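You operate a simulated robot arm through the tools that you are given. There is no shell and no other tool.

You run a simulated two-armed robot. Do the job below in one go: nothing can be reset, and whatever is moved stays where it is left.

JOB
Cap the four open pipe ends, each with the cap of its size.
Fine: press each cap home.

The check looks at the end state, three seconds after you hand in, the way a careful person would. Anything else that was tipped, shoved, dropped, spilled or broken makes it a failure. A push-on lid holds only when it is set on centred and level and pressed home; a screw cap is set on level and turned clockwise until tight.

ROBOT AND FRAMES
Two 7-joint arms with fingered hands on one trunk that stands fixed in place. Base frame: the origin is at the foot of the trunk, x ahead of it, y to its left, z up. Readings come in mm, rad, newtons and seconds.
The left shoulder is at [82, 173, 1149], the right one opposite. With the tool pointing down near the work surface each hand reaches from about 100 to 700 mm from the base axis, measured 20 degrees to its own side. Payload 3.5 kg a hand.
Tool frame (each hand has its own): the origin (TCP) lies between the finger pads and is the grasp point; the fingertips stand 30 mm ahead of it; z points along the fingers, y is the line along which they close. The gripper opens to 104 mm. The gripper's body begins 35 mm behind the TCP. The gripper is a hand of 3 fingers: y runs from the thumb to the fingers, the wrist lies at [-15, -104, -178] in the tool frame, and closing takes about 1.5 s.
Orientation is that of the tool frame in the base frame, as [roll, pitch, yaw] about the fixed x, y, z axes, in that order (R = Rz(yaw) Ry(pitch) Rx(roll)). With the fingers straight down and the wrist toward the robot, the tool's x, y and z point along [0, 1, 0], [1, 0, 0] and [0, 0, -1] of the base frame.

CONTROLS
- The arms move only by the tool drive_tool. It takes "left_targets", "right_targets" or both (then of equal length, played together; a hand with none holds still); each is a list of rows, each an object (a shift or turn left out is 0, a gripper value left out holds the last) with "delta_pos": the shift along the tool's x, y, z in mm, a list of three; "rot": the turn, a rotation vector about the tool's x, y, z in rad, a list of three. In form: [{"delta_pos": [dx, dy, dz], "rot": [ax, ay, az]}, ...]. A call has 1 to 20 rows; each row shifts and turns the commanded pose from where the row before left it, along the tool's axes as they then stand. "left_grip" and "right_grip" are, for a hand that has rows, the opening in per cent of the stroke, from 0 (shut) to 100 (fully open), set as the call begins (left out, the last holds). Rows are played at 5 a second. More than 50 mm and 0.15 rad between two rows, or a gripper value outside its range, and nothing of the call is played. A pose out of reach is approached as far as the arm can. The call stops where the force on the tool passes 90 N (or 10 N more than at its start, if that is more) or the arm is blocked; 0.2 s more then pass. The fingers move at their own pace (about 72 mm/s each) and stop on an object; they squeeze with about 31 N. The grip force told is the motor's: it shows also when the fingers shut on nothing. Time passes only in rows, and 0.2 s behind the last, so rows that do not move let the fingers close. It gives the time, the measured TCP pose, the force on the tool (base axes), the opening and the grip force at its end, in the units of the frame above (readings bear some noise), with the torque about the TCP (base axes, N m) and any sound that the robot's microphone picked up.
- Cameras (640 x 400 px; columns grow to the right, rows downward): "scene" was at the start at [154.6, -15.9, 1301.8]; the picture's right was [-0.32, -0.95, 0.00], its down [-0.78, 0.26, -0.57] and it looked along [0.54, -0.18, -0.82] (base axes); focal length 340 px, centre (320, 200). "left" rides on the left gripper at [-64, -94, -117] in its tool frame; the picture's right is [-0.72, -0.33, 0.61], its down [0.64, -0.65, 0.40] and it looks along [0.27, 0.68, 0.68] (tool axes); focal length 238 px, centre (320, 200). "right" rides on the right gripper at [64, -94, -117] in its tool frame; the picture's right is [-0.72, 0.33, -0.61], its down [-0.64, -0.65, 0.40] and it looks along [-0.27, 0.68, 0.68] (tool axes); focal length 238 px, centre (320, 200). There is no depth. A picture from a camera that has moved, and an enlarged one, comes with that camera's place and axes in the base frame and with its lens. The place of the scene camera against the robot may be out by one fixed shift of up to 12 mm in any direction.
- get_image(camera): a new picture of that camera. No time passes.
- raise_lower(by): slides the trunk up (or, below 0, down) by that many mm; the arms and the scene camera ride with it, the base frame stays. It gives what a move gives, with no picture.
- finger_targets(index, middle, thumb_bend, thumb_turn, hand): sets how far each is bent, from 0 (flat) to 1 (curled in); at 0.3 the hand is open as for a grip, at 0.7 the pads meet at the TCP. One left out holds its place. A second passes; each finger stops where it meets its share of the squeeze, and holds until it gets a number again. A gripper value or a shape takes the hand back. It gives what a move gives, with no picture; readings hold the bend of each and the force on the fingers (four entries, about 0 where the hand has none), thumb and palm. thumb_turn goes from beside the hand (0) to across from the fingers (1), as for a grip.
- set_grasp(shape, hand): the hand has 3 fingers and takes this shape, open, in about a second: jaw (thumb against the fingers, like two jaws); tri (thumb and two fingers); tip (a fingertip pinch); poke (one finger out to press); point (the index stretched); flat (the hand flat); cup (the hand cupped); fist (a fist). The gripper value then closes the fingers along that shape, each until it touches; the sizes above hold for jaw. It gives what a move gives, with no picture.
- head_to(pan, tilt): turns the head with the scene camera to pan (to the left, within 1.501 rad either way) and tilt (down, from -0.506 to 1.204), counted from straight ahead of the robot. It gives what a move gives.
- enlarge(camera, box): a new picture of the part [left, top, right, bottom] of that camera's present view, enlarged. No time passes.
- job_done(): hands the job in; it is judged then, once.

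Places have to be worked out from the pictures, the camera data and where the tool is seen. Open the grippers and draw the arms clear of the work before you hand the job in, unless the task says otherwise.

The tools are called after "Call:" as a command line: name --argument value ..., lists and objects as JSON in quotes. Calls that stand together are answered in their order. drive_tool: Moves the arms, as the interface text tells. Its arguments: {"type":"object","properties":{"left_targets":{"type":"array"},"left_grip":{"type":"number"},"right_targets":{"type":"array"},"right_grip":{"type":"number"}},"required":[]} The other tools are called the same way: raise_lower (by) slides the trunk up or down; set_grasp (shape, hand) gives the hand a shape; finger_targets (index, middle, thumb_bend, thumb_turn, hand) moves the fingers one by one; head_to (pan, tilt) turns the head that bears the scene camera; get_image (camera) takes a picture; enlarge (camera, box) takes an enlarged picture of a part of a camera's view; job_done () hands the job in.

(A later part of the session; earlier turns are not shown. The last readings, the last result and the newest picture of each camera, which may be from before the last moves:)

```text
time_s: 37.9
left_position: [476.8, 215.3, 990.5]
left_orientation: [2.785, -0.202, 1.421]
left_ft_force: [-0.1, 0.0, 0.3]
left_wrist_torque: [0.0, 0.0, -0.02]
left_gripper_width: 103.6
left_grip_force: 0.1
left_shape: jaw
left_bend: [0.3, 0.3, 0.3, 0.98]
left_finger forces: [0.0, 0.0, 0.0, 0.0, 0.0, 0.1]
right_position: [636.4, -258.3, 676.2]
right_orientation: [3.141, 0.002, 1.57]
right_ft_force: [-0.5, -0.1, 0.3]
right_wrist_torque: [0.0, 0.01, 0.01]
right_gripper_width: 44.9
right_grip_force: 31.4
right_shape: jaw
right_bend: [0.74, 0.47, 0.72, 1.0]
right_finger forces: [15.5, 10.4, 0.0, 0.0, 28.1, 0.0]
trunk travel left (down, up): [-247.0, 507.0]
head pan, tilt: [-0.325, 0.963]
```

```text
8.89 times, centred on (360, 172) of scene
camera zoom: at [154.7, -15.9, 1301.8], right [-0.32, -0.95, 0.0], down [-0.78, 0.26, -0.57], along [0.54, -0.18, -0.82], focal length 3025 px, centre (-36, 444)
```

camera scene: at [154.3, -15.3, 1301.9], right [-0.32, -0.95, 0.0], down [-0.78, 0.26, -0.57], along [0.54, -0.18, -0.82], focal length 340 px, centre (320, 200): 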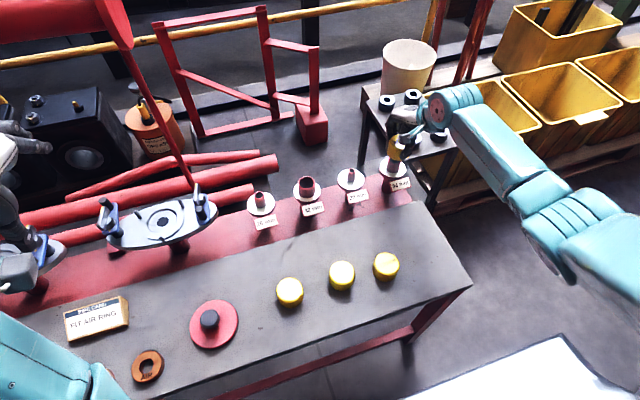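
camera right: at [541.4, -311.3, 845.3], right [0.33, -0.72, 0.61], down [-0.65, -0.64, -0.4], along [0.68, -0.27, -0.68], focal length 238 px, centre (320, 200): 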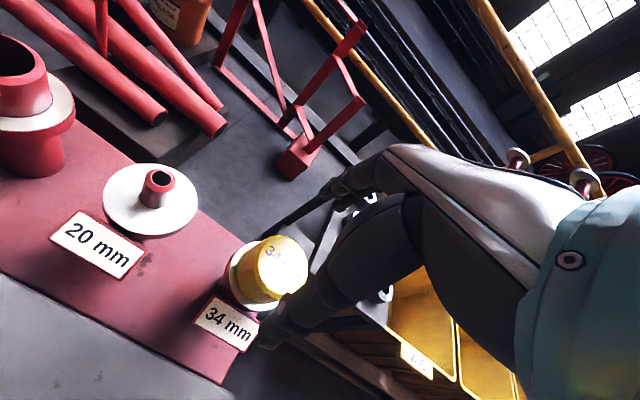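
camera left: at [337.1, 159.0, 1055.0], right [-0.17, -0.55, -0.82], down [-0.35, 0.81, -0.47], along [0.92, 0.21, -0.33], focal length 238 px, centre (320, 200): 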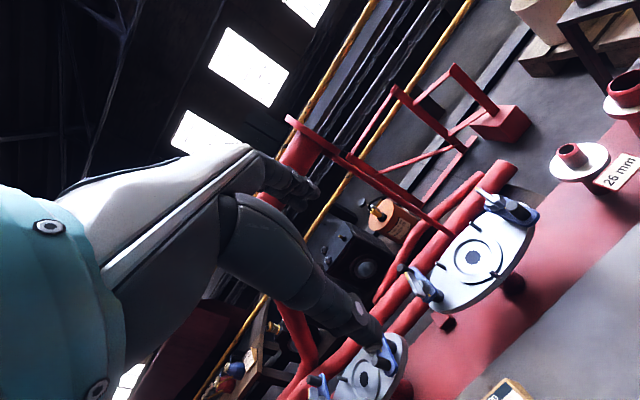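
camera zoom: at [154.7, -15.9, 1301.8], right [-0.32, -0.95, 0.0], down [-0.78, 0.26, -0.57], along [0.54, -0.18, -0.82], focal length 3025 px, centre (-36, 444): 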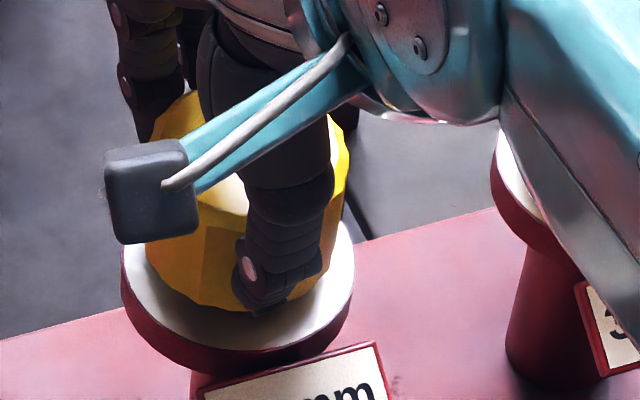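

The cap is nearly home and aligned. I'll do the last few millimetres and listen for the snap.

Call:
drive_tool --right_targets '[{"delta_pos": [0, 0, 1.5]}, {"delta_pos": [0, 0, 1.5]}, {"delta_pos": [0, 0, 1.5]}, {"delta_pos": [0, 0, 0]}]'

```text
time_s: 38.9
left_position: [476.7, 217.5, 991.7]
left_orientation: [2.785, -0.202, 1.421]
left_ft_force: [-0.8, 0.2, 0.2]
left_wrist_torque: [-0.04, 0.01, 0.02]
left_gripper_width: 103.9
left_grip_force: 0.2
left_shape: jaw
left_bend: [0.3, 0.3, 0.3, 0.98]
left_finger forces: [0.0, 0.1, 0.1, 0.1, 0.0, 0.1]
right_position: [634.6, -258.3, 672.2]
right_orientation: [-3.141, 0.002, 1.571]
right_ft_force: [-0.4, 0.1, 0.3]
right_wrist_torque: [-0.02, 0.02, -0.02]
right_gripper_width: 44.9
right_grip_force: 30.9
right_shape: jaw
right_bend: [0.74, 0.47, 0.72, 1.0]
right_finger forces: [15.5, 10.5, 0.1, 0.1, 27.9, 0.0]
trunk travel left (down, up): [-247.0, 507.0]
head pan, tilt: [-0.325, 0.963]
```

No snap yet at z 672. I'll go a little further in 1 mm steps.

Call:
drive_tool --right_targets '[{"delta_pos": [0, 0, 1.2]}, {"delta_pos": [0, 0, 1.2]}, {"delta_pos": [0, 0, 0]}]'

Call:
enlarge --camera "scene" --box '[340, 150, 380, 195]'

```text
time_s: 39.7
left_position: [475.6, 215.7, 992.5]
left_orientation: [2.783, -0.202, 1.421]
left_ft_force: [-0.8, 1.0, -0.7]
left_wrist_torque: [0.02, 0.01, -0.01]
left_gripper_width: 103.9
left_grip_force: 0.0
left_shape: jaw
left_bend: [0.3, 0.3, 0.3, 0.98]
left_finger forces: [0.0, 0.0, 0.0, 0.1, 0.0, 0.1]
right_position: [635.6, -259.4, 669.8]
right_orientation: [-3.142, 0.002, 1.571]
right_ft_force: [-4.4, -1.7, 5.6]
right_wrist_torque: [-0.02, 0.14, 0.02]
right_gripper_width: 45.1
right_grip_force: 31.0
right_shape: jaw
right_bend: [0.74, 0.47, 0.72, 1.0]
right_finger forces: [15.9, 10.2, 0.0, 0.0, 32.7, 0.1]
trunk travel left (down, up): [-247.0, 507.0]
head pan, tilt: [-0.325, 0.963]
heard: snap
```

```text
8.89 times, centred on (360, 172) of scene
camera zoom: at [153.7, -15.7, 1302.0], right [-0.32, -0.95, 0.0], down [-0.78, 0.26, -0.57], along [0.54, -0.18, -0.82], focal length 3025 px, centre (-36, 444)
```

zoom: 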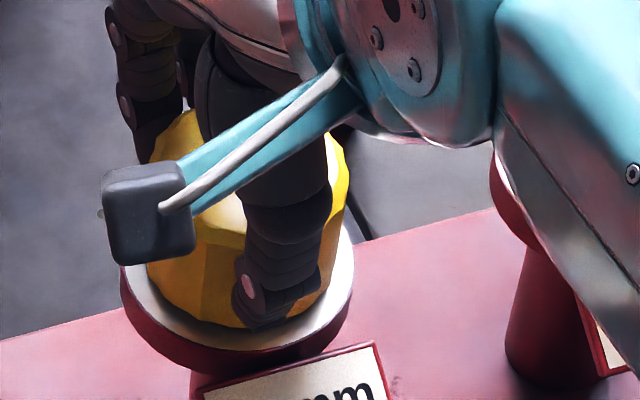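

The snap was heard, so the 20 cap is home. I'll release, rise, and move above the 26 cap, estimated TCP (416, -154).

Call:
drive_tool --right_targets '[{"delta_pos": [0, 0, 0]}, {"delta_pos": [0, 0, 0]}, {"delta_pos": [0, 0, 0]}, {"delta_pos": [0, 0, 0]}, {"delta_pos": [0, 0, 0]}, {"delta_pos": [0, 0, -10]}, {"delta_pos": [0, 0, -20]}, {"delta_pos": [0, 0, -30]}, {"delta_pos": [0, 0, 0]}]' --right_grip 100

Call:
enlarge --camera "scene" --box '[320, 110, 440, 210]'

Call:
drive_tool --right_targets '[{"delta_pos": [0, -40, 0]}, {"delta_pos": [20, -40, 0]}, {"delta_pos": [25, -40, 0]}, {"delta_pos": [30, -40, 0]}, {"delta_pos": [30, -40, 0]}, {"delta_pos": [0, -19, 20]}, {"delta_pos": [0, 0, 36]}, {"delta_pos": [0, 0, 0]}]'

Call:
enlarge --camera "right" --box '[180, 100, 420, 320]'

Call:
get_image --camera "scene"

```text
time_s: 41.7
left_position: [476.1, 216.5, 991.1]
left_orientation: [2.785, -0.201, 1.421]
left_ft_force: [-0.1, -0.1, 0.3]
left_wrist_torque: [0.01, -0.01, -0.01]
left_gripper_width: 104.0
left_grip_force: 0.1
left_shape: jaw
left_bend: [0.3, 0.3, 0.3, 0.98]
left_finger forces: [0.0, 0.1, 0.1, 0.0, 0.0, 0.0]
right_position: [636.2, -257.7, 730.6]
right_orientation: [3.141, -0.001, 1.572]
right_ft_force: [0.8, -0.4, 0.4]
right_wrist_torque: [-0.01, -0.02, 0.0]
right_gripper_width: 103.5
right_grip_force: 0.0
right_shape: jaw
right_bend: [0.3, 0.3, 0.3, 0.98]
right_finger forces: [0.1, 0.0, 0.0, 0.0, 0.0, 0.0]
trunk travel left (down, up): [-247.0, 507.0]
head pan, tilt: [-0.325, 0.963]
```

```text
4.00 times, centred on (380, 160) of scene
camera zoom: at [154.7, -15.9, 1301.8], right [-0.32, -0.95, 0.0], down [-0.78, 0.26, -0.57], along [0.54, -0.18, -0.82], focal length 1361 px, centre (80, 360)
```

zoom: 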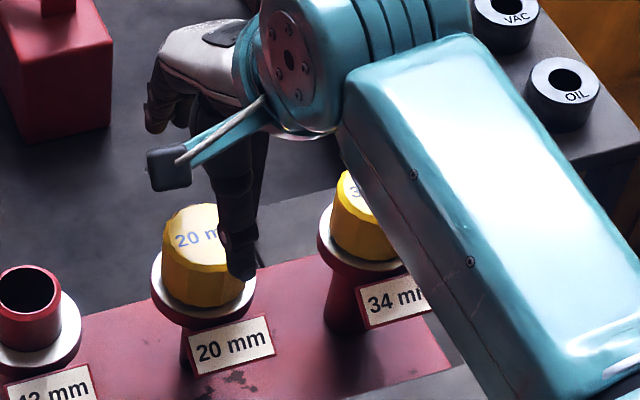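

```text
time_s: 43.5
left_position: [475.9, 215.6, 991.1]
left_orientation: [2.785, -0.202, 1.421]
left_ft_force: [-0.2, 0.6, 0.2]
left_wrist_torque: [0.01, 0.02, 0.02]
left_gripper_width: 103.7
left_grip_force: 0.1
left_shape: jaw
left_bend: [0.3, 0.3, 0.3, 0.98]
left_finger forces: [0.0, 0.0, 0.1, 0.0, 0.1, 0.0]
right_position: [416.4, -152.1, 671.7]
right_orientation: [-3.14, 0.001, 1.57]
right_ft_force: [0.6, 0.6, -0.5]
right_wrist_torque: [-0.01, -0.01, -0.01]
right_gripper_width: 103.7
right_grip_force: 0.1
right_shape: jaw
right_bend: [0.3, 0.3, 0.3, 0.98]
right_finger forces: [0.0, 0.1, 0.1, 0.0, 0.0, 0.1]
trunk travel left (down, up): [-247.0, 507.0]
head pan, tilt: [-0.325, 0.963]
```

```text
1.82 times, centred on (300, 210) of right
camera zoom: at [321.2, -88.0, 788.7], right [0.33, -0.72, 0.61], down [-0.65, -0.64, -0.4], along [0.68, -0.27, -0.68], focal length 433 px, centre (356, 182)
```

zoom: 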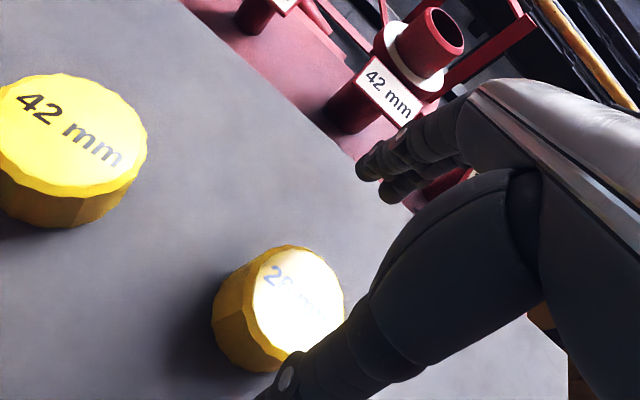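

```text
taken
camera scene: at [154.6, -15.8, 1301.8], right [-0.32, -0.95, 0.0], down [-0.78, 0.26, -0.57], along [0.54, -0.18, -0.82], focal length 340 px, centre (320, 200)
```

scene: 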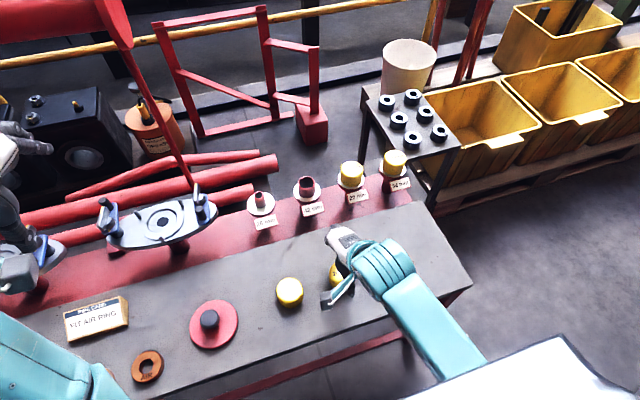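

The 20 cap looks seated. The 26 cap's image position is within about 2 mm of the reference, so I'll shift (-1.4, +0.8) and descend to grip height.

Call:
drive_tool --right_targets '[{"delta_pos": [0.8, -1.4, 0]}, {"delta_pos": [0, 0, 14]}, {"delta_pos": [0, 0, 14]}, {"delta_pos": [0, 0, 12]}, {"delta_pos": [0, 0, 5]}, {"delta_pos": [0, 0, 5]}, {"delta_pos": [0, 0, 0]}]'

Call:
enlarge --camera "right" --box '[180, 100, 420, 320]'

```text
time_s: 45.1
left_position: [477.3, 217.2, 990.5]
left_orientation: [2.786, -0.2, 1.42]
left_ft_force: [-0.6, 0.4, 0.0]
left_wrist_torque: [0.03, -0.01, -0.01]
left_gripper_width: 103.9
left_grip_force: 0.0
left_shape: jaw
left_bend: [0.3, 0.3, 0.3, 0.98]
left_finger forces: [0.0, 0.1, 0.0, 0.0, 0.1, 0.1]
right_position: [415.3, -152.6, 624.4]
right_orientation: [-3.141, 0.004, 1.571]
right_ft_force: [-0.2, 0.4, 0.4]
right_wrist_torque: [0.0, 0.02, 0.0]
right_gripper_width: 103.6
right_grip_force: 0.0
right_shape: jaw
right_bend: [0.3, 0.3, 0.3, 0.98]
right_finger forces: [0.0, 0.0, 0.0, 0.0, 0.1, 0.0]
trunk travel left (down, up): [-247.0, 507.0]
head pan, tilt: [-0.325, 0.963]
```

```text
1.82 times, centred on (300, 210) of right
camera zoom: at [320.1, -87.7, 741.0], right [0.33, -0.72, 0.61], down [-0.65, -0.64, -0.4], along [0.68, -0.27, -0.68], focal length 433 px, centre (356, 182)
```

zoom: 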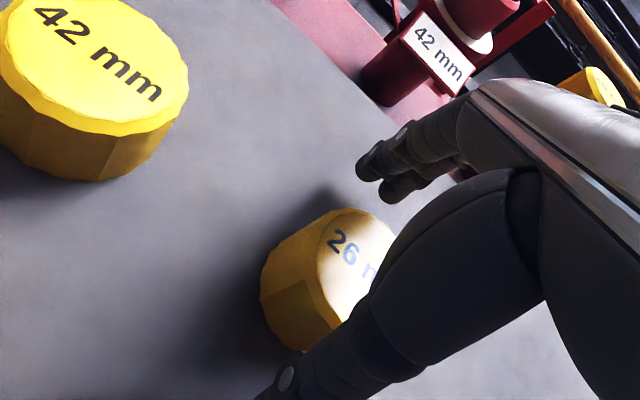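

The view matches the reference once I go 3 mm lower. I'll do that and close the grip.

Call:
drive_tool --right_targets '[{"delta_pos": [0, 0, 3]}, {"delta_pos": [0, 0, 0]}]'

Call:
drive_tool --right_targets '[{"delta_pos": [0, 0, 0]}, {"delta_pos": [0, 0, 0]}, {"delta_pos": [0, 0, 0]}, {"delta_pos": [0, 0, 0]}, {"delta_pos": [0, 0, 0]}, {"delta_pos": [0, 0, 0]}, {"delta_pos": [0, 0, 0]}, {"delta_pos": [0, 0, 0]}]' --right_grip 0

Call:
enlarge --camera "right" --box '[220, 180, 340, 300]'

```text
time_s: 45.7
left_position: [476.9, 215.5, 992.0]
left_orientation: [2.783, -0.202, 1.42]
left_ft_force: [-0.7, -0.1, 0.6]
left_wrist_torque: [-0.02, 0.01, 0.0]
left_gripper_width: 103.5
left_grip_force: 0.0
left_shape: jaw
left_bend: [0.3, 0.3, 0.3, 0.98]
left_finger forces: [0.0, 0.1, 0.0, 0.0, 0.0, 0.1]
right_position: [414.6, -152.8, 621.2]
right_orientation: [3.141, 0.002, 1.572]
right_ft_force: [0.1, -0.3, 0.5]
right_wrist_torque: [-0.02, 0.02, 0.01]
right_gripper_width: 103.7
right_grip_force: 0.1
right_shape: jaw
right_bend: [0.3, 0.3, 0.3, 0.98]
right_finger forces: [0.1, 0.0, 0.1, 0.0, 0.1, 0.1]
trunk travel left (down, up): [-247.0, 507.0]
head pan, tilt: [-0.325, 0.963]
```

```text
time_s: 47.5
left_position: [477.5, 216.0, 990.6]
left_orientation: [2.785, -0.2, 1.418]
left_ft_force: [-0.5, 0.0, -0.6]
left_wrist_torque: [0.0, 0.02, 0.0]
left_gripper_width: 104.2
left_grip_force: 0.0
left_shape: jaw
left_bend: [0.3, 0.3, 0.3, 0.98]
left_finger forces: [0.0, 0.0, 0.1, 0.0, 0.1, 0.0]
right_position: [416.4, -152.5, 620.8]
right_orientation: [-3.141, 0.002, 1.572]
right_ft_force: [-0.4, 0.1, 0.4]
right_wrist_torque: [0.03, 0.01, 0.0]
right_gripper_width: 44.4
right_grip_force: 31.2
right_shape: jaw
right_bend: [0.74, 0.47, 0.72, 1.0]
right_finger forces: [16.3, 10.4, 0.0, 0.0, 27.9, 0.0]
trunk travel left (down, up): [-247.0, 507.0]
head pan, tilt: [-0.325, 0.963]
```

```text
3.33 times, centred on (280, 240) of right
camera zoom: at [320.0, -87.9, 738.3], right [0.33, -0.72, 0.61], down [-0.65, -0.64, -0.4], along [0.68, -0.27, -0.68], focal length 794 px, centre (453, 67)
```

zoom: 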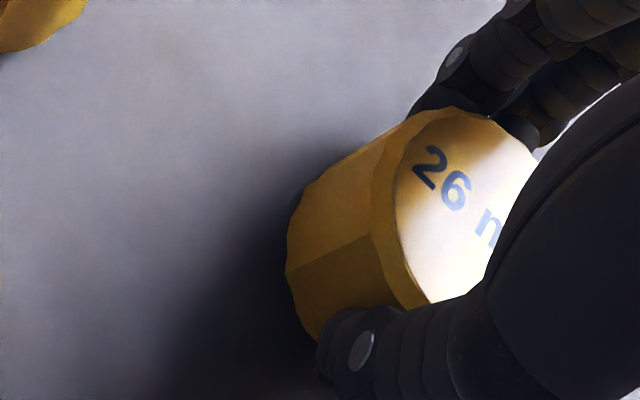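

The grasp again matches. I'll lift and carry the 26 cap to its pipe, at the far left of the row, at TCP (636.3, -29).

Call:
drive_tool --right_targets '[{"delta_pos": [0, 0, -5]}, {"delta_pos": [0, 0, -15]}, {"delta_pos": [0, 0, -30]}, {"delta_pos": [0, 0, -30]}, {"delta_pos": [0, 0, -28]}, {"delta_pos": [20.6, 36.8, 0]}, {"delta_pos": [20.6, 36.8, 0]}, {"delta_pos": [20.6, 36.8, 0]}, {"delta_pos": [20.6, 36.8, 0]}, {"delta_pos": [20.6, 36.8, 0]}, {"delta_pos": [20.5, 36.8, 0]}, {"delta_pos": [0, 0, 0]}]'

Call:
enlarge --camera "scene" --box '[220, 150, 300, 230]'

Call:
enlarge --camera "right" --box '[220, 180, 340, 300]'

```text
time_s: 50.1
left_position: [475.1, 216.6, 990.9]
left_orientation: [2.784, -0.203, 1.422]
left_ft_force: [0.5, 0.6, -0.4]
left_wrist_torque: [0.02, 0.02, 0.0]
left_gripper_width: 103.8
left_grip_force: 0.0
left_shape: jaw
left_bend: [0.3, 0.3, 0.3, 0.98]
left_finger forces: [0.0, 0.0, 0.0, 0.1, 0.0, 0.0]
right_position: [635.6, -26.2, 727.5]
right_orientation: [3.141, -0.001, 1.571]
right_ft_force: [0.4, 0.1, 0.8]
right_wrist_torque: [0.0, 0.02, 0.03]
right_gripper_width: 44.1
right_grip_force: 30.8
right_shape: jaw
right_bend: [0.74, 0.47, 0.72, 1.0]
right_finger forces: [16.4, 10.5, 0.0, 0.0, 27.8, 0.0]
trunk travel left (down, up): [-247.0, 507.0]
head pan, tilt: [-0.325, 0.963]
```

```text
5.00 times, centred on (260, 190) of scene
camera zoom: at [154.7, -15.6, 1301.8], right [-0.32, -0.95, 0.0], down [-0.78, 0.26, -0.57], along [0.54, -0.18, -0.82], focal length 1702 px, centre (620, 250)
```

zoom: 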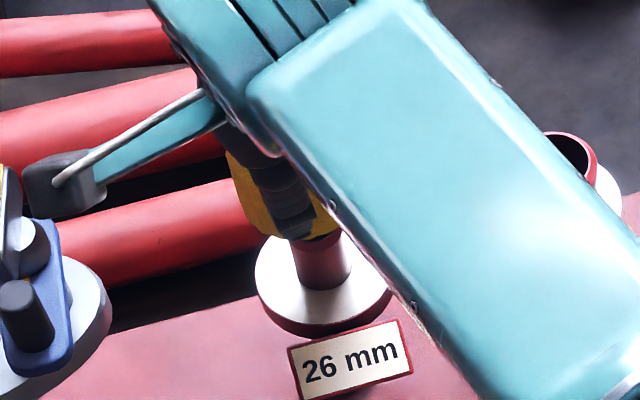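

```text
3.33 times, centred on (280, 240) of right
camera zoom: at [540.5, 37.7, 844.3], right [0.33, -0.72, 0.61], down [-0.65, -0.64, -0.41], along [0.68, -0.27, -0.68], focal length 794 px, centre (453, 67)
```

zoom: 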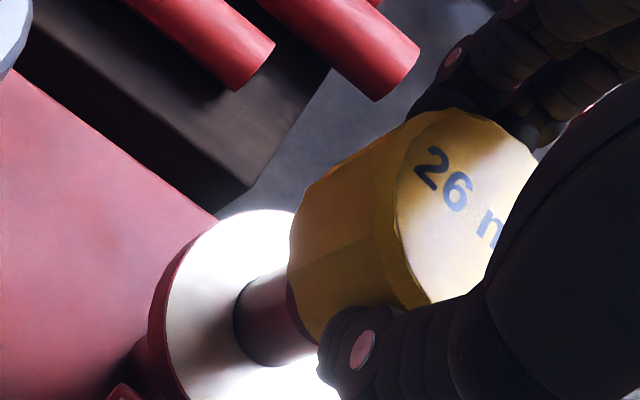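

The measured y is -26.2 against a target of -29, and the image bearings also call for about -2.5 mm in y. I'll correct that and lower to just above the pipe.

Call:
drive_tool --right_targets '[{"delta_pos": [-2.5, 0.3, 0]}, {"delta_pos": [0, 0, 9]}, {"delta_pos": [0, 0, 9]}, {"delta_pos": [0, 0, 9]}, {"delta_pos": [0, 0, 0]}]'

Call:
enlarge --camera "scene" --box '[230, 170, 290, 230]'

Call:
enlarge --camera "right" --box '[220, 180, 340, 300]'

```text
time_s: 51.3
left_position: [475.6, 215.2, 991.4]
left_orientation: [2.785, -0.201, 1.419]
left_ft_force: [-0.6, -0.3, 0.4]
left_wrist_torque: [0.03, 0.0, 0.02]
left_gripper_width: 104.1
left_grip_force: 0.1
left_shape: jaw
left_bend: [0.3, 0.3, 0.3, 0.98]
left_finger forces: [0.0, 0.0, 0.0, 0.0, 0.1, 0.0]
right_position: [637.0, -31.6, 700.1]
right_orientation: [3.14, 0.002, 1.572]
right_ft_force: [0.2, -0.5, -0.8]
right_wrist_torque: [-0.02, 0.01, 0.0]
right_gripper_width: 43.9
right_grip_force: 31.2
right_shape: jaw
right_bend: [0.74, 0.47, 0.72, 1.0]
right_finger forces: [16.4, 10.5, 0.1, 0.1, 27.7, 0.0]
trunk travel left (down, up): [-247.0, 507.0]
head pan, tilt: [-0.325, 0.963]
```

```text
6.67 times, centred on (260, 200) of scene
camera zoom: at [154.7, -15.9, 1301.8], right [-0.32, -0.95, 0.0], down [-0.78, 0.26, -0.57], along [0.54, -0.18, -0.82], focal length 2269 px, centre (720, 200)
```

zoom: 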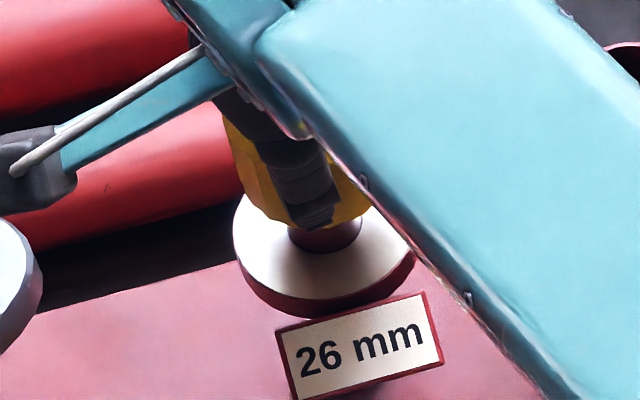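

```text
3.33 times, centred on (280, 240) of right
camera zoom: at [540.8, 33.4, 817.4], right [0.33, -0.72, 0.61], down [-0.65, -0.64, -0.4], along [0.68, -0.27, -0.68], focal length 794 px, centre (453, 67)
```

zoom: 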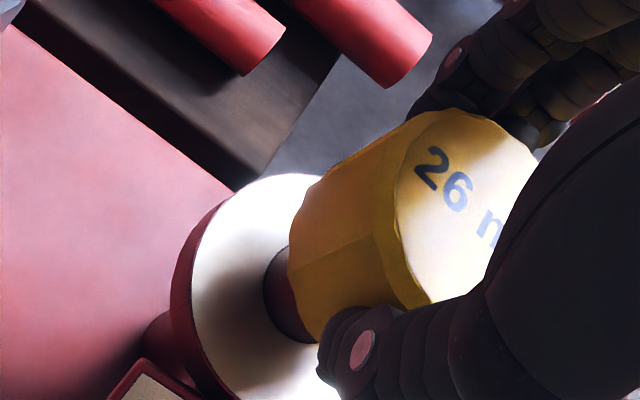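

Comparing the flange position with the 20 mm case at the same stage, the hand needs about +1.5–2 mm in y. I'll shift +1.7 and lower 5 mm gently.

Call:
drive_tool --right_targets '[{"delta_pos": [1.7, 0, 0]}, {"delta_pos": [0, 0, 0]}, {"delta_pos": [0, 0, 1.5]}, {"delta_pos": [0, 0, 1.5]}, {"delta_pos": [0, 0, 1.5]}, {"delta_pos": [0, 0, 0]}]'

Call:
enlarge --camera "scene" --box '[230, 170, 290, 230]'

Call:
enlarge --camera "right" --box '[220, 180, 340, 300]'

```text
time_s: 52.7
left_position: [475.5, 215.9, 992.2]
left_orientation: [2.785, -0.202, 1.419]
left_ft_force: [-0.6, -0.3, 0.8]
left_wrist_torque: [0.04, 0.01, -0.01]
left_gripper_width: 103.8
left_grip_force: 0.1
left_shape: jaw
left_bend: [0.3, 0.3, 0.3, 0.98]
left_finger forces: [0.1, 0.0, 0.1, 0.0, 0.1, 0.1]
right_position: [635.7, -30.1, 696.6]
right_orientation: [-3.141, 0.0, 1.571]
right_ft_force: [-1.2, 0.5, -0.5]
right_wrist_torque: [0.01, -0.01, 0.01]
right_gripper_width: 44.1
right_grip_force: 31.3
right_shape: jaw
right_bend: [0.74, 0.47, 0.72, 1.0]
right_finger forces: [16.5, 10.5, 0.1, 0.1, 27.7, 0.0]
trunk travel left (down, up): [-247.0, 507.0]
head pan, tilt: [-0.325, 0.963]
```

```text
6.67 times, centred on (260, 200) of scene
camera zoom: at [154.7, -15.9, 1301.8], right [-0.32, -0.95, 0.0], down [-0.78, 0.26, -0.57], along [0.54, -0.18, -0.82], focal length 2269 px, centre (720, 200)
```

zoom: 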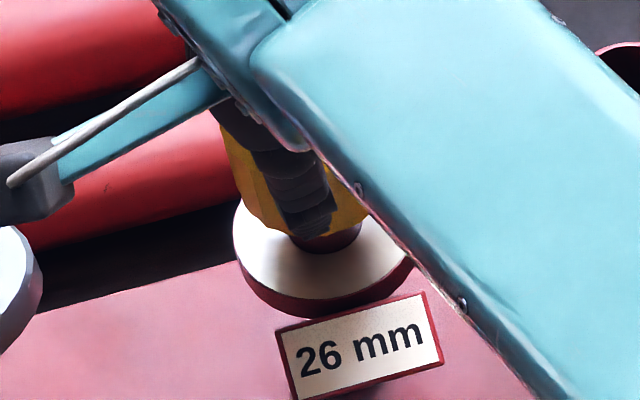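

```text
3.33 times, centred on (280, 240) of right
camera zoom: at [540.5, 35.1, 813.7], right [0.33, -0.72, 0.61], down [-0.65, -0.64, -0.4], along [0.68, -0.27, -0.68], focal length 794 px, centre (453, 67)
```

zoom: 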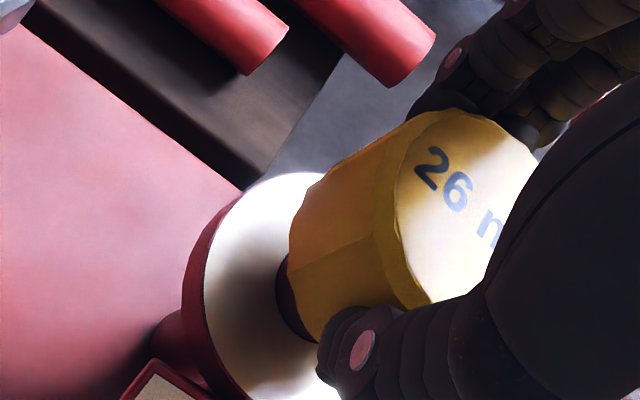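

It is within about 1 mm. I'll add +0.8 mm in y and lower further.

Call:
drive_tool --right_targets '[{"delta_pos": [0.8, 0, 0]}, {"delta_pos": [0, 0, 1.5]}, {"delta_pos": [0, 0, 1.5]}, {"delta_pos": [0, 0, 1.5]}, {"delta_pos": [0, 0, 0]}]'

Call:
enlarge --camera "right" --box '[220, 180, 340, 300]'

Call:
enlarge --camera "scene" --box '[230, 170, 290, 230]'

```text
time_s: 53.9
left_position: [475.0, 216.0, 990.5]
left_orientation: [2.785, -0.201, 1.42]
left_ft_force: [0.2, 0.5, 0.7]
left_wrist_torque: [-0.04, 0.0, 0.0]
left_gripper_width: 103.9
left_grip_force: 0.0
left_shape: jaw
left_bend: [0.3, 0.3, 0.3, 0.98]
left_finger forces: [0.0, 0.0, 0.1, 0.1, 0.0, 0.0]
right_position: [636.5, -28.9, 692.0]
right_orientation: [-3.141, 0.002, 1.571]
right_ft_force: [0.9, -0.3, 0.2]
right_wrist_torque: [0.01, -0.03, -0.01]
right_gripper_width: 43.9
right_grip_force: 30.6
right_shape: jaw
right_bend: [0.74, 0.47, 0.72, 1.0]
right_finger forces: [16.5, 10.5, 0.0, 0.1, 27.7, 0.0]
trunk travel left (down, up): [-247.0, 507.0]
head pan, tilt: [-0.325, 0.963]
```

```text
3.33 times, centred on (280, 240) of right
camera zoom: at [541.0, 35.9, 809.0], right [0.33, -0.72, 0.61], down [-0.65, -0.64, -0.4], along [0.68, -0.27, -0.68], focal length 794 px, centre (453, 67)
```

zoom: 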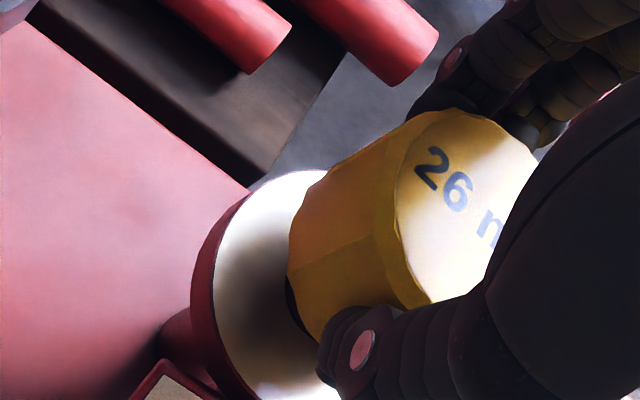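

```text
6.67 times, centred on (260, 200) of scene
camera zoom: at [154.7, -15.9, 1301.8], right [-0.32, -0.95, 0.0], down [-0.78, 0.26, -0.57], along [0.54, -0.18, -0.82], focal length 2269 px, centre (720, 200)
```

zoom: 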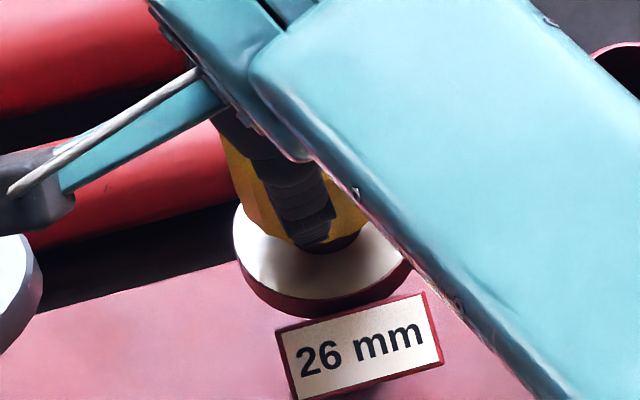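

It is sliding down without any force. I'll continue, watching the readings.

Call:
drive_tool --right_targets '[{"delta_pos": [0, 0, 2]}, {"delta_pos": [0, 0, 2]}, {"delta_pos": [0, 0, 2]}, {"delta_pos": [0, 0, 0]}]'

Call:
enlarge --camera "right" --box '[220, 180, 340, 300]'

Call:
enlarge --camera "scene" --box '[230, 170, 290, 230]'

```text
time_s: 54.9
left_position: [476.1, 215.9, 991.7]
left_orientation: [2.785, -0.202, 1.418]
left_ft_force: [-0.7, -0.4, 0.1]
left_wrist_torque: [-0.02, 0.03, -0.03]
left_gripper_width: 104.0
left_grip_force: 0.0
left_shape: jaw
left_bend: [0.3, 0.3, 0.3, 0.98]
left_finger forces: [0.0, 0.0, 0.1, 0.1, 0.0, 0.0]
right_position: [636.0, -28.1, 685.6]
right_orientation: [3.14, 0.0, 1.572]
right_ft_force: [-0.8, 0.7, -0.2]
right_wrist_torque: [-0.01, -0.03, -0.03]
right_gripper_width: 43.7
right_grip_force: 30.9
right_shape: jaw
right_bend: [0.74, 0.47, 0.72, 1.0]
right_finger forces: [16.5, 10.5, 0.0, 0.0, 27.7, 0.1]
trunk travel left (down, up): [-247.0, 507.0]
head pan, tilt: [-0.325, 0.963]
```

```text
3.33 times, centred on (280, 240) of right
camera zoom: at [541.1, 36.0, 802.9], right [0.33, -0.72, 0.61], down [-0.65, -0.64, -0.4], along [0.68, -0.27, -0.68], focal length 794 px, centre (453, 67)
```

zoom: 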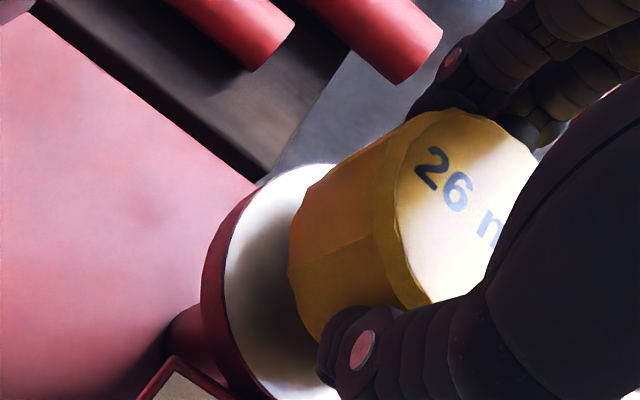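

```text
6.67 times, centred on (260, 200) of scene
camera zoom: at [154.7, -15.9, 1301.8], right [-0.32, -0.95, 0.0], down [-0.78, 0.26, -0.57], along [0.54, -0.18, -0.82], focal length 2269 px, centre (720, 200)
```

zoom: 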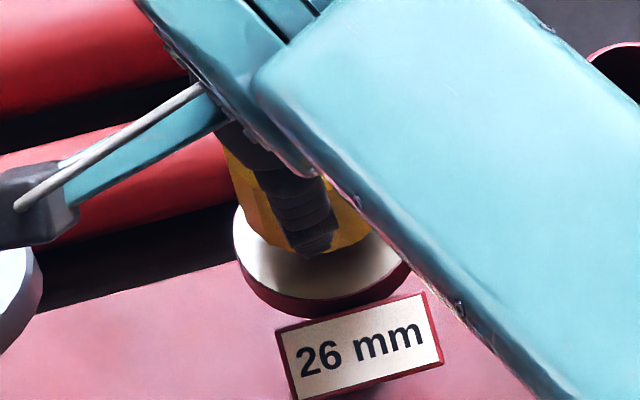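

The pipe is inside the cap and there's no side force. I'll lower 10 mm more in small steps.

Call:
drive_tool --right_targets '[{"delta_pos": [0, 0, 2]}, {"delta_pos": [0, 0, 2]}, {"delta_pos": [0, 0, 2]}, {"delta_pos": [0, 0, 2]}, {"delta_pos": [0, 0, 2]}, {"delta_pos": [0, 0, 0]}]'

Call:
enlarge --camera "scene" --box '[230, 170, 290, 230]'

```text
time_s: 56.3
left_position: [476.0, 216.8, 991.1]
left_orientation: [2.783, -0.201, 1.42]
left_ft_force: [1.3, 0.0, 0.6]
left_wrist_torque: [-0.06, 0.01, -0.01]
left_gripper_width: 104.0
left_grip_force: 0.0
left_shape: jaw
left_bend: [0.3, 0.3, 0.3, 0.98]
left_finger forces: [0.1, 0.0, 0.0, 0.0, 0.0, 0.0]
right_position: [636.2, -26.9, 676.7]
right_orientation: [-3.141, 0.001, 1.57]
right_ft_force: [0.0, -0.4, -1.0]
right_wrist_torque: [0.0, 0.0, 0.02]
right_gripper_width: 44.3
right_grip_force: 30.7
right_shape: jaw
right_bend: [0.74, 0.47, 0.72, 1.0]
right_finger forces: [16.5, 10.5, 0.0, 0.1, 27.7, 0.1]
trunk travel left (down, up): [-247.0, 507.0]
head pan, tilt: [-0.325, 0.963]
```

```text
6.67 times, centred on (260, 200) of scene
camera zoom: at [154.7, -15.9, 1301.8], right [-0.32, -0.95, 0.0], down [-0.78, 0.26, -0.57], along [0.54, -0.18, -0.82], focal length 2269 px, centre (720, 200)
```

zoom: 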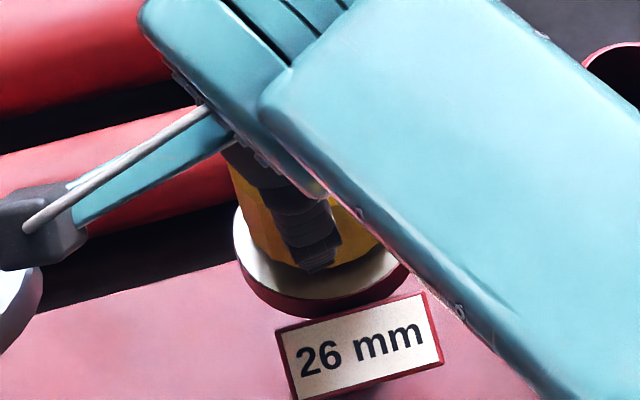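

Everything is aligned with zero force. I'll take the last steps down and listen for the snap.

Call:
drive_tool --right_targets '[{"delta_pos": [0, 0, 1.5]}, {"delta_pos": [0, 0, 1.5]}, {"delta_pos": [0, 0, 1.5]}, {"delta_pos": [0, 0, 1.2]}, {"delta_pos": [0, 0, 0]}]'

```text
time_s: 57.5
left_position: [474.6, 215.8, 990.9]
left_orientation: [2.785, -0.201, 1.421]
left_ft_force: [-1.0, 0.1, -0.3]
left_wrist_torque: [-0.03, -0.01, 0.03]
left_gripper_width: 103.8
left_grip_force: 0.1
left_shape: jaw
left_bend: [0.3, 0.3, 0.3, 0.98]
left_finger forces: [0.0, 0.0, 0.1, 0.0, 0.1, 0.1]
right_position: [636.4, -28.7, 671.9]
right_orientation: [3.141, 0.002, 1.572]
right_ft_force: [-1.1, -0.3, 2.2]
right_wrist_torque: [0.0, 0.05, -0.05]
right_gripper_width: 44.3
right_grip_force: 31.5
right_shape: jaw
right_bend: [0.74, 0.47, 0.72, 1.0]
right_finger forces: [16.6, 10.5, 0.1, 0.0, 28.6, 0.1]
trunk travel left (down, up): [-247.0, 507.0]
head pan, tilt: [-0.325, 0.963]
```

A slight upward force has begun at z≈671. I'll press another 2 mm.

Call:
drive_tool --right_targets '[{"delta_pos": [0, 0, 1]}, {"delta_pos": [0, 0, 1]}, {"delta_pos": [0, 0, 0]}]'

Call:
enlarge --camera "right" --box '[220, 180, 340, 300]'

```text
time_s: 58.3
left_position: [475.5, 216.5, 992.7]
left_orientation: [2.784, -0.201, 1.419]
left_ft_force: [-0.2, 0.6, 0.3]
left_wrist_torque: [-0.01, -0.02, -0.03]
left_gripper_width: 103.9
left_grip_force: 0.0
left_shape: jaw
left_bend: [0.3, 0.3, 0.3, 0.98]
left_finger forces: [0.1, 0.0, 0.0, 0.0, 0.0, 0.1]
right_position: [636.1, -28.2, 671.1]
right_orientation: [3.141, 0.0, 1.57]
right_ft_force: [-7.7, -0.6, 10.6]
right_wrist_torque: [-0.01, 0.26, -0.01]
right_gripper_width: 44.4
right_grip_force: 30.6
right_shape: jaw
right_bend: [0.74, 0.48, 0.72, 1.0]
right_finger forces: [16.4, 10.0, 0.1, 0.0, 34.0, 0.0]
trunk travel left (down, up): [-247.0, 507.0]
head pan, tilt: [-0.325, 0.963]
heard: snap
```

```text
3.33 times, centred on (280, 240) of right
camera zoom: at [540.4, 36.8, 787.2], right [0.33, -0.72, 0.61], down [-0.65, -0.64, -0.41], along [0.69, -0.27, -0.68], focal length 794 px, centre (453, 67)
```

zoom: 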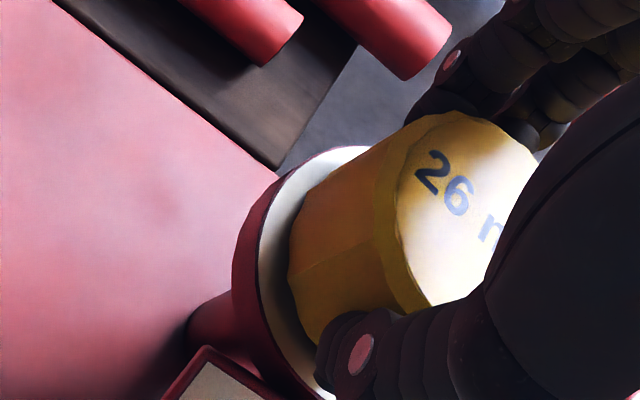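

The snap was heard, so the 26 cap is home. I'll release, rise, and move above the 42 cap at about TCP (415, -39).

Call:
drive_tool --right_targets '[{"delta_pos": [0, 0, 0]}, {"delta_pos": [0, 0, 0]}, {"delta_pos": [0, 0, 0]}, {"delta_pos": [0, 0, 0]}, {"delta_pos": [0, 0, 0]}, {"delta_pos": [0, 0, -10]}, {"delta_pos": [0, 0, -20]}, {"delta_pos": [0, 0, -30]}, {"delta_pos": [0, 0, 0]}]' --right_grip 100

Call:
drive_tool --right_targets '[{"delta_pos": [0, -40, 0]}, {"delta_pos": [-2, -40, 0]}, {"delta_pos": [-3, -40, 0]}, {"delta_pos": [-3, -40, 0]}, {"delta_pos": [-3, -40, 0]}, {"delta_pos": [0, -21, 20]}, {"delta_pos": [0, 0, 38]}, {"delta_pos": [0, 0, 0]}]'

Call:
enlarge --camera "right" --box '[180, 100, 420, 320]'

Call:
get_image --camera "scene"

```text
time_s: 60.3
left_position: [475.7, 216.1, 990.2]
left_orientation: [2.784, -0.201, 1.42]
left_ft_force: [-0.7, -0.3, 0.4]
left_wrist_torque: [-0.01, 0.01, -0.01]
left_gripper_width: 103.9
left_grip_force: 0.1
left_shape: jaw
left_bend: [0.3, 0.3, 0.3, 0.98]
left_finger forces: [0.0, 0.0, 0.0, 0.1, 0.0, 0.0]
right_position: [636.3, -27.5, 729.3]
right_orientation: [3.14, 0.001, 1.571]
right_ft_force: [0.0, 0.4, 0.0]
right_wrist_torque: [0.0, -0.02, -0.03]
right_gripper_width: 103.6
right_grip_force: 0.1
right_shape: jaw
right_bend: [0.3, 0.3, 0.3, 0.98]
right_finger forces: [0.1, 0.0, 0.0, 0.0, 0.1, 0.0]
trunk travel left (down, up): [-247.0, 507.0]
head pan, tilt: [-0.325, 0.963]
```

```text
time_s: 61.0
left_position: [476.8, 216.0, 990.9]
left_orientation: [2.785, -0.203, 1.421]
left_ft_force: [0.6, -0.6, -0.5]
left_wrist_torque: [-0.01, -0.01, 0.02]
left_gripper_width: 103.8
left_grip_force: 0.1
left_shape: jaw
left_bend: [0.3, 0.3, 0.3, 0.98]
left_finger forces: [0.0, 0.1, 0.0, 0.0, 0.0, 0.0]
right_position: [648.6, -59.1, 848.3]
right_orientation: [2.898, 0.037, 1.537]
right_ft_force: [-0.5, -0.2, -0.3]
right_wrist_torque: [0.0, -0.01, 0.0]
right_gripper_width: 104.1
right_grip_force: 0.1
right_shape: jaw
right_bend: [0.3, 0.3, 0.3, 0.97]
right_finger forces: [0.1, 0.0, 0.0, 0.0, 0.1, 0.1]
trunk travel left (down, up): [-247.0, 507.0]
head pan, tilt: [-0.325, 0.963]
stopped in row 3 (right hand): the arm was blocked; the commanded pose is now the measured one
```

```text
1.82 times, centred on (300, 210) of right
camera zoom: at [530.1, 12.2, 936.3], right [0.15, -0.7, 0.7], down [-0.56, -0.64, -0.53], along [0.82, -0.31, -0.48], focal length 433 px, centre (356, 182)
```

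zoom: 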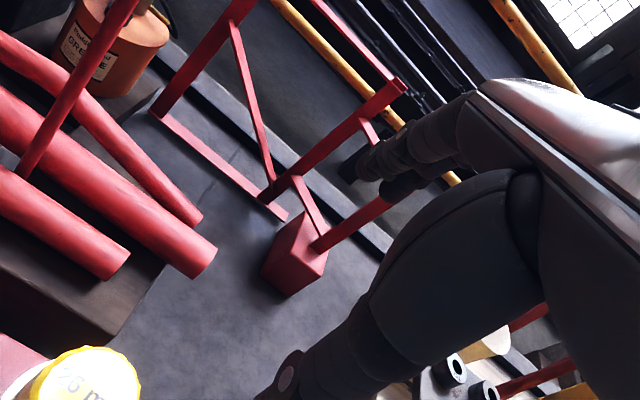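

```text
taken
camera scene: at [154.8, -16.5, 1301.8], right [-0.32, -0.95, 0.0], down [-0.78, 0.26, -0.57], along [0.54, -0.18, -0.82], focal length 340 px, centre (320, 200)
```

scene: 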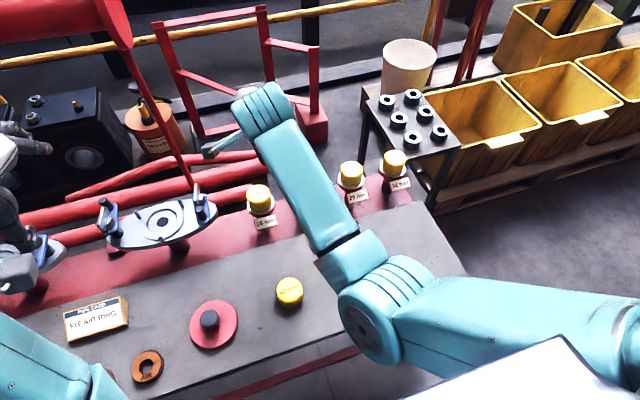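

Pulling straight back from the far left made the arm reconfigure, and it stopped blocked at (649, -59, 848). Nothing was touched and the three seated caps look fine. I'll first restore the downward orientation in place with small turns.

Call:
drive_tool --right_targets '[{"rot": [0.06, 0, 0]}, {"rot": [0.06, 0, 0]}, {"rot": [0.06, 0.018, -0.017]}, {"rot": [0.06, 0.019, -0.017]}, {"delta_pos": [0, 0, 0]}]'

Call:
get_image --camera "scene"

```text
time_s: 62.2
left_position: [476.9, 216.5, 991.5]
left_orientation: [2.785, -0.202, 1.42]
left_ft_force: [-0.8, 0.4, -1.2]
left_wrist_torque: [-0.01, 0.02, 0.0]
left_gripper_width: 104.1
left_grip_force: 0.2
left_shape: jaw
left_bend: [0.3, 0.3, 0.3, 0.98]
left_finger forces: [0.0, 0.0, 0.1, 0.1, 0.0, 0.1]
right_position: [645.4, -54.7, 848.5]
right_orientation: [-3.14, -0.004, 1.58]
right_ft_force: [0.4, 1.0, 1.1]
right_wrist_torque: [-0.01, -0.01, -0.02]
right_gripper_width: 104.0
right_grip_force: 0.0
right_shape: jaw
right_bend: [0.3, 0.3, 0.3, 0.97]
right_finger forces: [0.0, 0.0, 0.1, 0.0, 0.0, 0.0]
trunk travel left (down, up): [-247.0, 507.0]
head pan, tilt: [-0.325, 0.963]
```

```text
taken
camera scene: at [154.7, -15.9, 1301.8], right [-0.32, -0.95, 0.0], down [-0.78, 0.26, -0.57], along [0.54, -0.18, -0.82], focal length 340 px, centre (320, 200)
```

scene: 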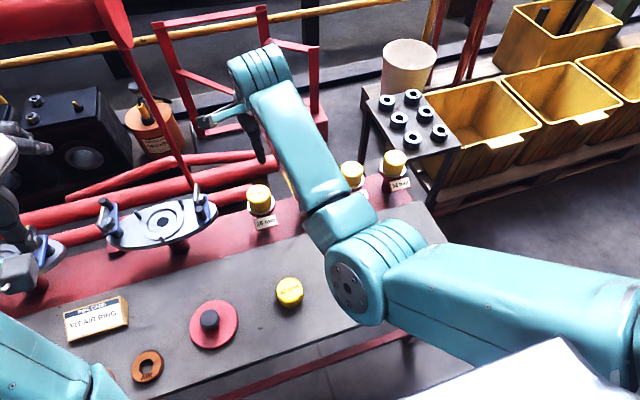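

The orientation is restored. Now I'll move gradually toward -y, reversing the path I came by, before pulling back.

Call:
drive_tool --right_targets '[{"delta_pos": [-18, -5, 0]}, {"delta_pos": [-18, -10, 0]}, {"delta_pos": [-18, -15, 0]}, {"delta_pos": [-18, -15, 0]}, {"delta_pos": [-18, -15, 0]}, {"delta_pos": [-10, -15, 0]}]'

Call:
get_image --camera "scene"

```text
time_s: 63.6
left_position: [474.7, 216.2, 991.1]
left_orientation: [2.785, -0.203, 1.423]
left_ft_force: [-0.1, 0.5, -0.6]
left_wrist_torque: [0.0, -0.01, 0.01]
left_gripper_width: 103.4
left_grip_force: 0.0
left_shape: jaw
left_bend: [0.3, 0.3, 0.3, 0.98]
left_finger forces: [0.1, 0.1, 0.0, 0.1, 0.1, 0.0]
right_position: [571.5, -154.1, 848.4]
right_orientation: [-3.139, -0.003, 1.579]
right_ft_force: [-0.1, 0.0, -0.5]
right_wrist_torque: [0.0, 0.0, -0.03]
right_gripper_width: 103.9
right_grip_force: 0.0
right_shape: jaw
right_bend: [0.3, 0.3, 0.3, 0.97]
right_finger forces: [0.0, 0.1, 0.0, 0.0, 0.0, 0.0]
trunk travel left (down, up): [-247.0, 507.0]
head pan, tilt: [-0.325, 0.963]
```

```text
taken
camera scene: at [154.6, -16.0, 1301.8], right [-0.32, -0.95, 0.0], down [-0.78, 0.26, -0.57], along [0.54, -0.18, -0.82], focal length 340 px, centre (320, 200)
```

scene: 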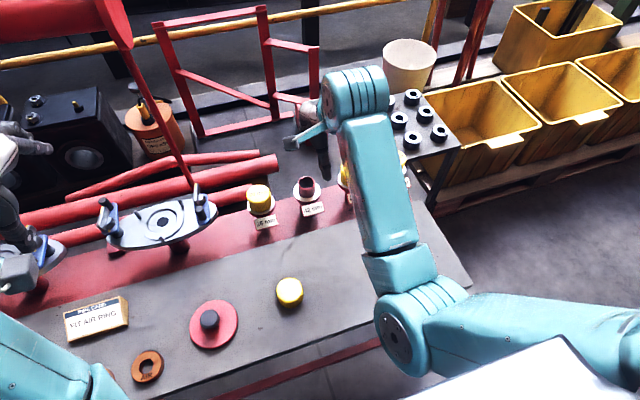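

That works smoothly. I'll pull back in x at this y and trim the yaw slightly.

Call:
drive_tool --right_targets '[{"delta_pos": [0, -20, 0], "rot": [0, 0, 0.008]}, {"delta_pos": [0, -22, 0]}, {"delta_pos": [0, -22, 5]}, {"delta_pos": [0, -22, 10]}, {"delta_pos": [0, -22, 10]}, {"delta_pos": [0, -22, 15]}, {"delta_pos": [0, -22, 20]}]'

Call:
get_image --camera "scene"

```text
time_s: 65.1
left_position: [476.1, 216.4, 991.8]
left_orientation: [2.784, -0.205, 1.421]
left_ft_force: [-0.5, -0.3, -0.2]
left_wrist_torque: [0.02, 0.01, -0.01]
left_gripper_width: 103.6
left_grip_force: 0.0
left_shape: jaw
left_bend: [0.3, 0.3, 0.3, 0.98]
left_finger forces: [0.1, 0.0, 0.1, 0.2, 0.0, 0.1]
right_position: [486.7, -170.3, 856.4]
right_orientation: [2.982, 0.033, 1.557]
right_ft_force: [-1.1, 0.7, 0.3]
right_wrist_torque: [-0.01, 0.0, -0.03]
right_gripper_width: 103.9
right_grip_force: 0.1
right_shape: jaw
right_bend: [0.3, 0.3, 0.3, 0.97]
right_finger forces: [0.1, 0.0, 0.0, 0.1, 0.0, 0.0]
trunk travel left (down, up): [-247.0, 507.0]
head pan, tilt: [-0.325, 0.963]
stopped in row 7 (right hand): the arm was blocked; the commanded pose is now the measured one
```

```text
taken
camera scene: at [154.8, -15.8, 1301.8], right [-0.32, -0.95, 0.0], down [-0.78, 0.26, -0.57], along [0.54, -0.18, -0.82], focal length 340 px, centre (320, 200)
```

scene: 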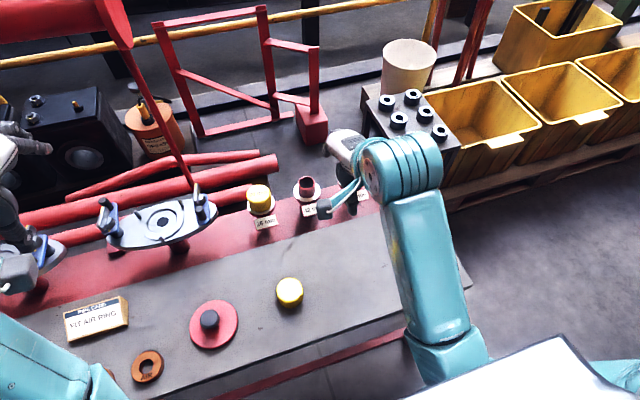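

Folding this high gets blocked, whereas lower (z≈730) it worked. I'll fix the orientation and go down while extending slightly, which unfolds the elbow.

Call:
drive_tool --right_targets '[{"delta_pos": [0, 5, 15], "rot": [0.05, 0.01, -0.005]}, {"delta_pos": [0, 0, 20], "rot": [0.05, 0.01, -0.005]}, {"delta_pos": [0, 0, 20], "rot": [0.06, 0.013, -0.004]}, {"delta_pos": [0, 0, 20]}, {"delta_pos": [0, 0, 20]}, {"delta_pos": [0, 0, 20]}]'

Call:
get_image --camera "scene"

```text
time_s: 66.5
left_position: [476.1, 215.4, 991.1]
left_orientation: [2.783, -0.203, 1.423]
left_ft_force: [-0.4, 0.2, 0.2]
left_wrist_torque: [-0.01, 0.0, -0.01]
left_gripper_width: 104.0
left_grip_force: 0.0
left_shape: jaw
left_bend: [0.3, 0.3, 0.3, 0.98]
left_finger forces: [0.1, 0.0, 0.1, 0.1, 0.0, 0.1]
right_position: [496.0, -171.4, 741.2]
right_orientation: [3.14, -0.001, 1.575]
right_ft_force: [0.4, 0.1, -0.1]
right_wrist_torque: [-0.04, 0.0, -0.02]
right_gripper_width: 103.8
right_grip_force: 0.1
right_shape: jaw
right_bend: [0.3, 0.3, 0.3, 0.97]
right_finger forces: [0.0, 0.0, 0.1, 0.1, 0.1, 0.1]
trunk travel left (down, up): [-247.0, 507.0]
head pan, tilt: [-0.325, 0.963]
```

```text
taken
camera scene: at [154.7, -15.9, 1301.8], right [-0.32, -0.95, 0.0], down [-0.78, 0.26, -0.57], along [0.54, -0.18, -0.82], focal length 340 px, centre (320, 200)
```

scene: 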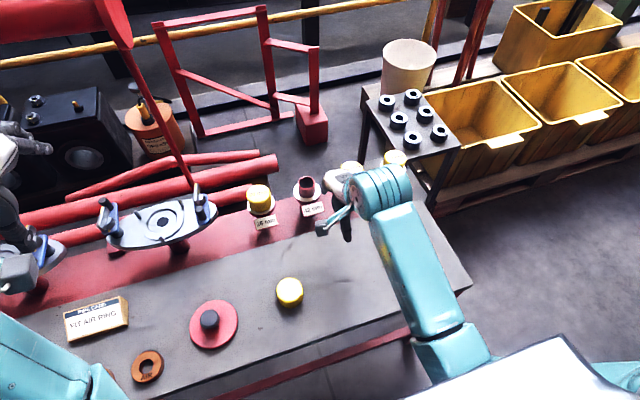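

Recovered. I'll go back to the previously good region near (415, -150, 690) in small steps.

Call:
drive_tool --right_targets '[{"delta_pos": [3, -16, 10], "rot": [0, 0, 0.004]}, {"delta_pos": [3, -16, 10]}, {"delta_pos": [3, -16, 10]}, {"delta_pos": [3, -16, 10]}, {"delta_pos": [3, -16, 10]}]'

Call:
get_image --camera "scene"

```text
time_s: 67.7
left_position: [477.3, 216.7, 991.0]
left_orientation: [2.786, -0.203, 1.421]
left_ft_force: [-1.0, 0.1, 0.4]
left_wrist_torque: [0.01, 0.02, 0.01]
left_gripper_width: 103.9
left_grip_force: 0.1
left_shape: jaw
left_bend: [0.3, 0.3, 0.3, 0.98]
left_finger forces: [0.0, 0.1, 0.1, 0.0, 0.0, 0.0]
right_position: [422.1, -164.5, 694.7]
right_orientation: [3.128, 0.02, 1.571]
right_ft_force: [-0.1, -0.9, -0.3]
right_wrist_torque: [0.0, 0.0, 0.02]
right_gripper_width: 103.8
right_grip_force: 0.1
right_shape: jaw
right_bend: [0.3, 0.3, 0.3, 0.97]
right_finger forces: [0.0, 0.0, 0.0, 0.1, 0.0, 0.1]
trunk travel left (down, up): [-247.0, 507.0]
head pan, tilt: [-0.325, 0.963]
```

```text
taken
camera scene: at [154.6, -15.9, 1301.8], right [-0.32, -0.95, 0.0], down [-0.78, 0.26, -0.57], along [0.54, -0.18, -0.82], focal length 340 px, centre (320, 200)
```

scene: 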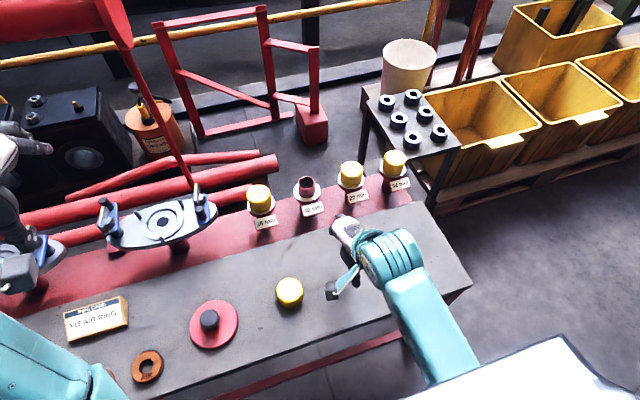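

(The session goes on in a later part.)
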